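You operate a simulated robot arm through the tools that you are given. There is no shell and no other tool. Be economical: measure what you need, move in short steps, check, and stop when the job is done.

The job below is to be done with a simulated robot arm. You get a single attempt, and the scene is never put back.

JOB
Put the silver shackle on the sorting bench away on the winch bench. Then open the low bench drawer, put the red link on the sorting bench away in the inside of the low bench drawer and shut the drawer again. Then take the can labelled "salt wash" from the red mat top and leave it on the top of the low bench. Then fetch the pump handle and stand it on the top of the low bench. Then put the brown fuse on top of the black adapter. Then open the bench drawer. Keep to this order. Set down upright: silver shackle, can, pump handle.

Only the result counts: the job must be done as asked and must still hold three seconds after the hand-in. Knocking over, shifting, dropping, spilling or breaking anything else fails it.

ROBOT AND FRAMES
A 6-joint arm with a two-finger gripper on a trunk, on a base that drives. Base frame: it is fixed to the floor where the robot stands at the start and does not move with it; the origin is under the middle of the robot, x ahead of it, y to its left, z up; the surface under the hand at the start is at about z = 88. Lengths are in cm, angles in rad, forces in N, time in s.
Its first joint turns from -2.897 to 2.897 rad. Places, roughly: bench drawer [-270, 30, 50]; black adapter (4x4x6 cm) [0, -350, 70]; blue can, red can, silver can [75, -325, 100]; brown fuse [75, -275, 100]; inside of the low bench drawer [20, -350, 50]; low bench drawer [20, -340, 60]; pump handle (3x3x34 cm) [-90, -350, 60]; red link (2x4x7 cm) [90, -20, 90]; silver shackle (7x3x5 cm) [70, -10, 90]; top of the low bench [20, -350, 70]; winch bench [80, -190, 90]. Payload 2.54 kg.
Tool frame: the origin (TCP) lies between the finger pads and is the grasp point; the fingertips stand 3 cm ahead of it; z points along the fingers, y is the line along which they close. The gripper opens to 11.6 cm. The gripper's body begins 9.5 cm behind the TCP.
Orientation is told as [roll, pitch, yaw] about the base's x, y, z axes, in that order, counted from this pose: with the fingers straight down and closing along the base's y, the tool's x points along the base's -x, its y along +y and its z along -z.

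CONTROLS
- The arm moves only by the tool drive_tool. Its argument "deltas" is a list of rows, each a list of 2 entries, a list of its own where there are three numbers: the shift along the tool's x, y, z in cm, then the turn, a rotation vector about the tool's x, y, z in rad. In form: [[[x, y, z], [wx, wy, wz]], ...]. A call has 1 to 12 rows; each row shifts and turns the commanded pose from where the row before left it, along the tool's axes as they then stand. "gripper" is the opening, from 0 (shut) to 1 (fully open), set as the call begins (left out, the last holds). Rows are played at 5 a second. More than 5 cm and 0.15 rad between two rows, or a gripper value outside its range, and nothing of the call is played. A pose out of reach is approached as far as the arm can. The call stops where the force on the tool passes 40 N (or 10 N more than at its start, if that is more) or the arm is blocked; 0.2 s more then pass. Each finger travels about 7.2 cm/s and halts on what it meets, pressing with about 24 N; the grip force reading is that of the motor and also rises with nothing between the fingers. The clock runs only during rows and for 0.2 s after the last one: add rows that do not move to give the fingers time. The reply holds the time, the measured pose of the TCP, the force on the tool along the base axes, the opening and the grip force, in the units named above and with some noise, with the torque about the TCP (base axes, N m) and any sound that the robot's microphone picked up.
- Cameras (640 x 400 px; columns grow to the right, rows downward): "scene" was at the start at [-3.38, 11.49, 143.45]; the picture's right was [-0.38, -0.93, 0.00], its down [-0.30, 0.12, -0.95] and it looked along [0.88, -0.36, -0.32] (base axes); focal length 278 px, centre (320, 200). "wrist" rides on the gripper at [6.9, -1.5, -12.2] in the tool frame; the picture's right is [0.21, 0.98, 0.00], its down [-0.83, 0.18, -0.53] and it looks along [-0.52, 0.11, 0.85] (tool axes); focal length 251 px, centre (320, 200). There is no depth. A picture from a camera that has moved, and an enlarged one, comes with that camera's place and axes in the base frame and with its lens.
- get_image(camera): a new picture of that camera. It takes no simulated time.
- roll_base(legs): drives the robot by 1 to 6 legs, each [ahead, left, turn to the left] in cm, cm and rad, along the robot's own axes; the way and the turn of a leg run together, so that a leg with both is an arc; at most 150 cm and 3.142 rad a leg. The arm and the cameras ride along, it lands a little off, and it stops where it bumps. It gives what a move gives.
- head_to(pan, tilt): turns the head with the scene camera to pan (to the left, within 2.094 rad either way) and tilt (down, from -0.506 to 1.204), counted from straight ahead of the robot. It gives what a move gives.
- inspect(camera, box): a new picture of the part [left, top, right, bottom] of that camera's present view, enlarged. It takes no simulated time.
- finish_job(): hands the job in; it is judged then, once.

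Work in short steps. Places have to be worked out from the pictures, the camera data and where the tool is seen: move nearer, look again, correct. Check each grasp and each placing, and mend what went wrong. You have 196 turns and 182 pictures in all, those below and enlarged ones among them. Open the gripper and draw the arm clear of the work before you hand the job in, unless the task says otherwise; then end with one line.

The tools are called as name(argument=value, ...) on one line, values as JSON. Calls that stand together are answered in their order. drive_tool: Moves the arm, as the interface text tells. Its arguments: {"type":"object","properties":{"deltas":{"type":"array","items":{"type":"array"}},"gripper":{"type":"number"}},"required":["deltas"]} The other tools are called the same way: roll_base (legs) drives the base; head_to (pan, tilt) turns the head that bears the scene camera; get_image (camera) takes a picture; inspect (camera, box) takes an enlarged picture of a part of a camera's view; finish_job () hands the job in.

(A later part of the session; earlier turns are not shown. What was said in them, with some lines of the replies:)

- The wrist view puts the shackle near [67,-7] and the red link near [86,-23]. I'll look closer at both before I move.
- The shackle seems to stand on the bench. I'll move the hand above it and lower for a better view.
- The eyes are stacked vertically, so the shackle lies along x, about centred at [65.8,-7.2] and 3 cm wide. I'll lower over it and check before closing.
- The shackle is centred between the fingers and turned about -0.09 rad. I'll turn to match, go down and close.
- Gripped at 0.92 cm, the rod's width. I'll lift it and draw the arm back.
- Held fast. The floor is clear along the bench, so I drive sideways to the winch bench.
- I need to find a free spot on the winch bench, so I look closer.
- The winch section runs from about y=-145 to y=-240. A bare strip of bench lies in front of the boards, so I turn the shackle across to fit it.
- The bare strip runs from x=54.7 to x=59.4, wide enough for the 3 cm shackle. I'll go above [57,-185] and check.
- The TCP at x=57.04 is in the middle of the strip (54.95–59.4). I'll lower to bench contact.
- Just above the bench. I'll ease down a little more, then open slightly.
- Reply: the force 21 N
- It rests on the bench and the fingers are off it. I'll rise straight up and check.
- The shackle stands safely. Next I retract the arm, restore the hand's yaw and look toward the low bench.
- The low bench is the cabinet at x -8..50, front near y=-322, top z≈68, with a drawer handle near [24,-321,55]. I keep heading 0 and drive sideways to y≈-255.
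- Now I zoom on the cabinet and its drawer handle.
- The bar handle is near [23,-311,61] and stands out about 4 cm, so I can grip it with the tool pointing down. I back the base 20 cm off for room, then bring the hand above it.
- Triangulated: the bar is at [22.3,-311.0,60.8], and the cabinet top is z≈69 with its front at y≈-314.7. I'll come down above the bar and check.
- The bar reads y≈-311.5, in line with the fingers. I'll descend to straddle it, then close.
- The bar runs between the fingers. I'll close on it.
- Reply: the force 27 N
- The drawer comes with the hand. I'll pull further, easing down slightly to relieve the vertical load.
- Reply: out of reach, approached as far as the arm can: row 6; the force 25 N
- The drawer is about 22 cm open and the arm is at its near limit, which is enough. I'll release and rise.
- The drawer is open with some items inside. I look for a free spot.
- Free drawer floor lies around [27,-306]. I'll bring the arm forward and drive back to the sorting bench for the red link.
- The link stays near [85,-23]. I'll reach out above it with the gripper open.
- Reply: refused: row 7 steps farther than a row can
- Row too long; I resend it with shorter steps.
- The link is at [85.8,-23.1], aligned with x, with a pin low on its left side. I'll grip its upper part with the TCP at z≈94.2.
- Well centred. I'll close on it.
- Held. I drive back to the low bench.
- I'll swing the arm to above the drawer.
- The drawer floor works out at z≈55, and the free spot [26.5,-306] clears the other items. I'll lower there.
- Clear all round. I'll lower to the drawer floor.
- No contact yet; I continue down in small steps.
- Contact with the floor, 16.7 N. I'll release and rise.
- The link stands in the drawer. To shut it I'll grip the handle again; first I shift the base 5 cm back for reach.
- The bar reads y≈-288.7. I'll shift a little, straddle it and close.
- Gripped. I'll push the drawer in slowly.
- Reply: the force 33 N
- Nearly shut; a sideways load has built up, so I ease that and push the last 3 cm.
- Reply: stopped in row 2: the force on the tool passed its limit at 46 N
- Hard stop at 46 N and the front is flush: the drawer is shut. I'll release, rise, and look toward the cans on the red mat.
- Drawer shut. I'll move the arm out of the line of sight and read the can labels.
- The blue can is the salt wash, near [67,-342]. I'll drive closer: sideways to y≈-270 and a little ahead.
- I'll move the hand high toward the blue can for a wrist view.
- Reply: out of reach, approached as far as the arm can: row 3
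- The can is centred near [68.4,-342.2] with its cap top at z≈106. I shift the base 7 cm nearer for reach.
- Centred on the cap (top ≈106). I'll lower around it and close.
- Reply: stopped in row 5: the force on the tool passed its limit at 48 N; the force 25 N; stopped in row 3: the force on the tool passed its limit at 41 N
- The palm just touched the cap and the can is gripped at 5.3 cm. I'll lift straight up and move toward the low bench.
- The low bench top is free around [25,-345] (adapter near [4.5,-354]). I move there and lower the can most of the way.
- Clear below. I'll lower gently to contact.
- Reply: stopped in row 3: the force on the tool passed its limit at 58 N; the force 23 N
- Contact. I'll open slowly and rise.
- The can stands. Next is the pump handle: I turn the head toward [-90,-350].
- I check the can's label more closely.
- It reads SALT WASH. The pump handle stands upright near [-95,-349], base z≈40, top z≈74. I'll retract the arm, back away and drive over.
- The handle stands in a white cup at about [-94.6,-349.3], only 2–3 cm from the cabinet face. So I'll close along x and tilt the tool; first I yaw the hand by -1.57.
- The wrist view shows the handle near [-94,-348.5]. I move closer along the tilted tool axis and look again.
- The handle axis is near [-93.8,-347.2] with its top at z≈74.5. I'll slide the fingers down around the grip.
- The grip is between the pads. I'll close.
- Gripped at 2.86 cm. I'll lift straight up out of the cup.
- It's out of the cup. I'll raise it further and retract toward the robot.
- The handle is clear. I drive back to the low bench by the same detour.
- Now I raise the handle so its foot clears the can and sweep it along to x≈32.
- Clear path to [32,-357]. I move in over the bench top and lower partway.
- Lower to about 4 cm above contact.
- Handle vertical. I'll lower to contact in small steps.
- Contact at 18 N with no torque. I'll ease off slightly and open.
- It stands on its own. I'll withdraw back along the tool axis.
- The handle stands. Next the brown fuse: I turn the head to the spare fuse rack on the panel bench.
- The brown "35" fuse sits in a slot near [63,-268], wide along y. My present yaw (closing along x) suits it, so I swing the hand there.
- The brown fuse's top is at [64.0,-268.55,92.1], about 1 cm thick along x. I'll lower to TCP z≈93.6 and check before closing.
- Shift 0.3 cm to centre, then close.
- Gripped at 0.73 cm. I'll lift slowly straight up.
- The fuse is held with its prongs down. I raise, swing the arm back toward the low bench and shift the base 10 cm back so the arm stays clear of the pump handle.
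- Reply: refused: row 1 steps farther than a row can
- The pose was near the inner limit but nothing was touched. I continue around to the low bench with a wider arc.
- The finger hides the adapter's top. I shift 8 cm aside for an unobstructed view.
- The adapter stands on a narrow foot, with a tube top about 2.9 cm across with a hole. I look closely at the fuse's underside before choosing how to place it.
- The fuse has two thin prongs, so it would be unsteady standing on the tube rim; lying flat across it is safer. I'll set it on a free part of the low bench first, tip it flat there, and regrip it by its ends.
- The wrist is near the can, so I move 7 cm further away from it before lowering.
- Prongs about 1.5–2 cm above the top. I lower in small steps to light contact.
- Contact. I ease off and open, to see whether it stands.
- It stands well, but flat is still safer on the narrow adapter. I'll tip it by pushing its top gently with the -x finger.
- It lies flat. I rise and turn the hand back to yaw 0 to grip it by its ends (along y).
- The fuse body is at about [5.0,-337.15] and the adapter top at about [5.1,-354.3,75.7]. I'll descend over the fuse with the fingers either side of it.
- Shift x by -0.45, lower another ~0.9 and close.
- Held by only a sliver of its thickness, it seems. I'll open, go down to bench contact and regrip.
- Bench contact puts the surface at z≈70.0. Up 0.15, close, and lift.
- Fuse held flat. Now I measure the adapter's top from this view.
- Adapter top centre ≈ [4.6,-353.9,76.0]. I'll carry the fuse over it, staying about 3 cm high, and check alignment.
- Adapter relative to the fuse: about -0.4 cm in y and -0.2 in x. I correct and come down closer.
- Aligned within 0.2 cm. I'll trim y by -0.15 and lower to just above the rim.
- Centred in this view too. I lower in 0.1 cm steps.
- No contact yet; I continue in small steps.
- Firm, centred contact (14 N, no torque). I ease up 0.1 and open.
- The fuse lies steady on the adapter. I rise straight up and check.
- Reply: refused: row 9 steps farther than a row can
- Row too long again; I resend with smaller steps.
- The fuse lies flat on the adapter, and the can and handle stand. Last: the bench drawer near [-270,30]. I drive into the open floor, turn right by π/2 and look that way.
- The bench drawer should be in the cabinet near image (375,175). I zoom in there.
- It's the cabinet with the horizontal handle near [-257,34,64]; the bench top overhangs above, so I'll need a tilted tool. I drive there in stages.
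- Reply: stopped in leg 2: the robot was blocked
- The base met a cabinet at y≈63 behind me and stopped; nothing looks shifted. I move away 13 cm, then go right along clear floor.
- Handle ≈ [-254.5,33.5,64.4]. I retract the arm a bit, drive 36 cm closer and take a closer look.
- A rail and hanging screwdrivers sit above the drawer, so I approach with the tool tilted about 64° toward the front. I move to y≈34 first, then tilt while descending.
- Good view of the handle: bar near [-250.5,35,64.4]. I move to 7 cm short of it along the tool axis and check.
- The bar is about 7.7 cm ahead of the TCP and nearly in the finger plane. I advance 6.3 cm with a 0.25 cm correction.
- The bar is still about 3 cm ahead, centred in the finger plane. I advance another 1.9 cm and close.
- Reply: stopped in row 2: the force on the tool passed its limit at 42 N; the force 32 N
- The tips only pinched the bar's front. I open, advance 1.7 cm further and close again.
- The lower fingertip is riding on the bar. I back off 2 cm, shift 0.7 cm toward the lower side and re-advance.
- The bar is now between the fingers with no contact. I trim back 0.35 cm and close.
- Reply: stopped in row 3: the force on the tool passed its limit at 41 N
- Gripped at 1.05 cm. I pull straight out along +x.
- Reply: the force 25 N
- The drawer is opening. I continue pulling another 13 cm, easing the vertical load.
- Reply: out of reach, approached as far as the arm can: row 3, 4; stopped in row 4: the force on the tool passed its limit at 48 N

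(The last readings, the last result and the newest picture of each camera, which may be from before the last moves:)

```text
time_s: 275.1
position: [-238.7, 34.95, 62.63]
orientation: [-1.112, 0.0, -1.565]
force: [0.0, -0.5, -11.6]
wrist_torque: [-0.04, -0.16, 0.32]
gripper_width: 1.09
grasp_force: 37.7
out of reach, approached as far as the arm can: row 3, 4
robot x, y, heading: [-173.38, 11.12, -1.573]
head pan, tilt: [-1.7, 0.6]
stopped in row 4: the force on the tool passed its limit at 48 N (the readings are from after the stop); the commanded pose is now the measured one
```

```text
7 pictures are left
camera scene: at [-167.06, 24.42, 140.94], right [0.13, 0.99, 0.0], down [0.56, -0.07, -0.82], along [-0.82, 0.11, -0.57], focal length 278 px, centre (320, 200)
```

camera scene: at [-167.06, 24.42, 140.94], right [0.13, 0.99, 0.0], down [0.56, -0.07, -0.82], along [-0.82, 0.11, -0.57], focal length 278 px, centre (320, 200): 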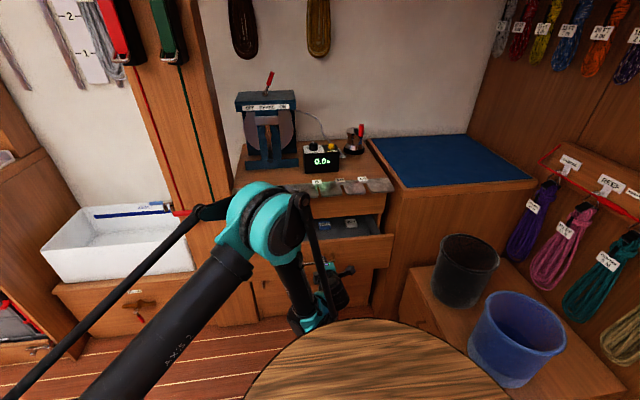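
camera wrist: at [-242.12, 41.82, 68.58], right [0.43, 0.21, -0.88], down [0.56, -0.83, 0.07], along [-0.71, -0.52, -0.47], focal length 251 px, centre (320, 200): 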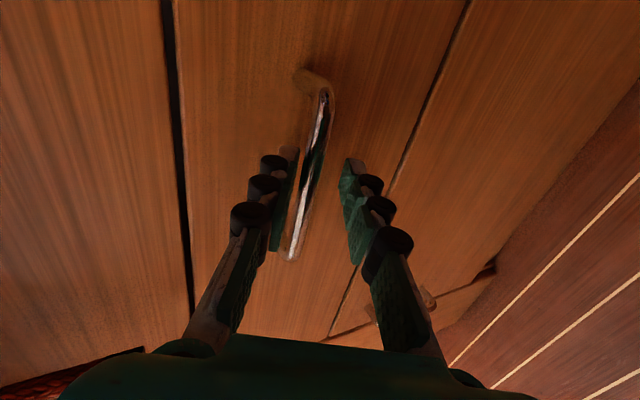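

About 14 cm open and the arm is at its inner limit. I draw it further by rolling the base 9 cm away while holding the handle.

roll_base(legs=[[0, 9, 0]])

get_image(camera="scene")

```text
time_s: 276.2
position: [-229.9, 34.99, 62.49]
orientation: [-1.11, -0.001, -1.566]
force: [-1.1, 4.2, -23.7]
wrist_torque: [0.21, -0.23, -0.03]
gripper_width: 1.06
grasp_force: 37.7
robot x, y, heading: [-164.06, 11.59, -1.573]
head pan, tilt: [-1.7, 0.6]
```

```text
6 pictures are left
camera scene: at [-158.16, 24.41, 140.94], right [0.13, 0.99, 0.0], down [0.56, -0.07, -0.82], along [-0.82, 0.11, -0.57], focal length 278 px, centre (320, 200)
```

scene: 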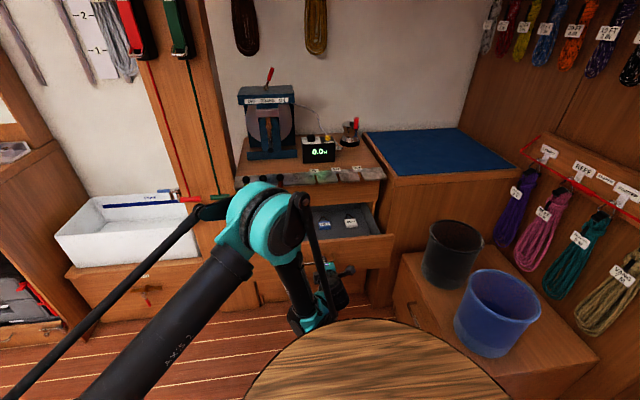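

Open about 23 cm. I try another 5 cm to be sure of full opening.

roll_base(legs=[[0, 5, 0]])

```text
time_s: 277.2
position: [-224.79, 34.98, 62.53]
orientation: [-1.114, 0.0, -1.567]
force: [-0.5, 2.9, -14.5]
wrist_torque: [0.21, -0.15, -0.05]
gripper_width: 1.05
grasp_force: 37.3
robot x, y, heading: [-159.19, 11.07, -1.574]
head pan, tilt: [-1.7, 0.6]
```

About 28 cm open. I release the handle and back the base straight away from it.

drive_tool(deltas=[[[0, 0, 0], [0, 0, 0]], [[0, 0, 0], [0, 0, 0]], [[0, 0, 0], [0, 0, 0]], [[0, 0, 0], [0, 0, 0]]], gripper=0.43)

roll_base(legs=[[0, 14, 0]])

get_image(camera="scene")

```text
time_s: 278.2
position: [-224.69, 34.97, 62.53]
orientation: [-1.111, -0.002, -1.568]
force: [0.2, 0.3, 0.6]
wrist_torque: [-0.03, 0.0, 0.01]
gripper_width: 5.0
grasp_force: 0.1
robot x, y, heading: [-159.36, 11.46, -1.572]
head pan, tilt: [-1.7, 0.6]
```

```text
time_s: 279.5
position: [-210.65, 34.93, 62.51]
orientation: [-1.111, 0.0, -1.567]
force: [0.0, 0.3, -0.7]
wrist_torque: [-0.01, 0.01, 0.0]
gripper_width: 5.0
grasp_force: 0.0
robot x, y, heading: [-145.13, 11.19, -1.579]
head pan, tilt: [-1.7, 0.6]
```

```text
5 pictures are left
camera scene: at [-138.99, 24.3, 140.94], right [0.13, 0.99, 0.0], down [0.56, -0.08, -0.82], along [-0.82, 0.11, -0.57], focal length 278 px, centre (320, 200)
```

scene: 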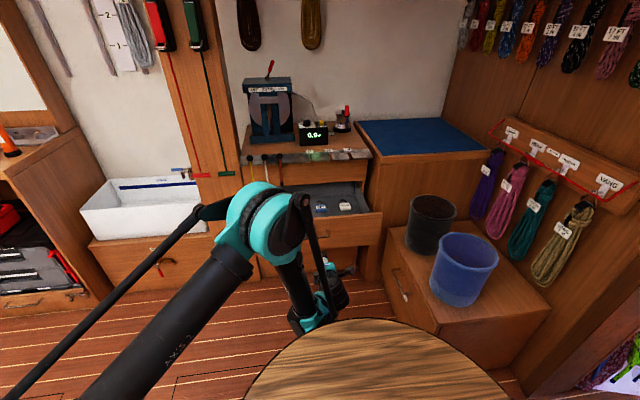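

The drawer stays open and the hand is clear. I raise the arm and take a last look.

drive_tool(deltas=[[[0, -4.03, -1.95], [0, 0, 0]], [[0, -4.03, -1.95], [0, 0, 0]], [[0, -4.03, -1.95], [0, 0, 0]], [[0, -4.03, -1.95], [0, 0, 0]], [[0, -4.03, -1.95], [0, 0, 0]], [[0, 0, 0], [0, 0, 0]]])

get_image(camera="scene")

```text
time_s: 280.9
position: [-210.85, 35.05, 85.08]
orientation: [-1.112, 0.0, -1.567]
force: [0.6, 0.1, -0.4]
wrist_torque: [0.03, 0.0, 0.0]
gripper_width: 4.99
grasp_force: 0.0
robot x, y, heading: [-145.37, 10.86, -1.58]
head pan, tilt: [-1.7, 0.6]
```

```text
4 pictures are left
camera scene: at [-138.99, 24.29, 140.94], right [0.13, 0.99, 0.0], down [0.56, -0.08, -0.83], along [-0.82, 0.11, -0.56], focal length 278 px, centre (320, 200)
```

scene: 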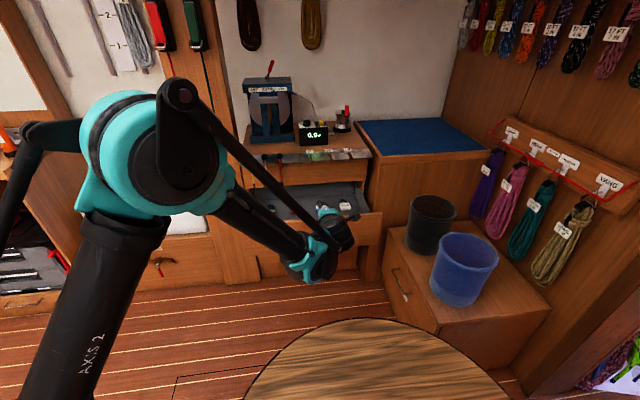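

The drawer is open, the gripper is open and the arm is clear of the work. Handing in.

finish_job()

```text
The job is handed in.
```

I did all six steps in the order you gave and handed the job in; once, while driving, the base bumped a cabinet, and nothing looked shifted in the next picture.
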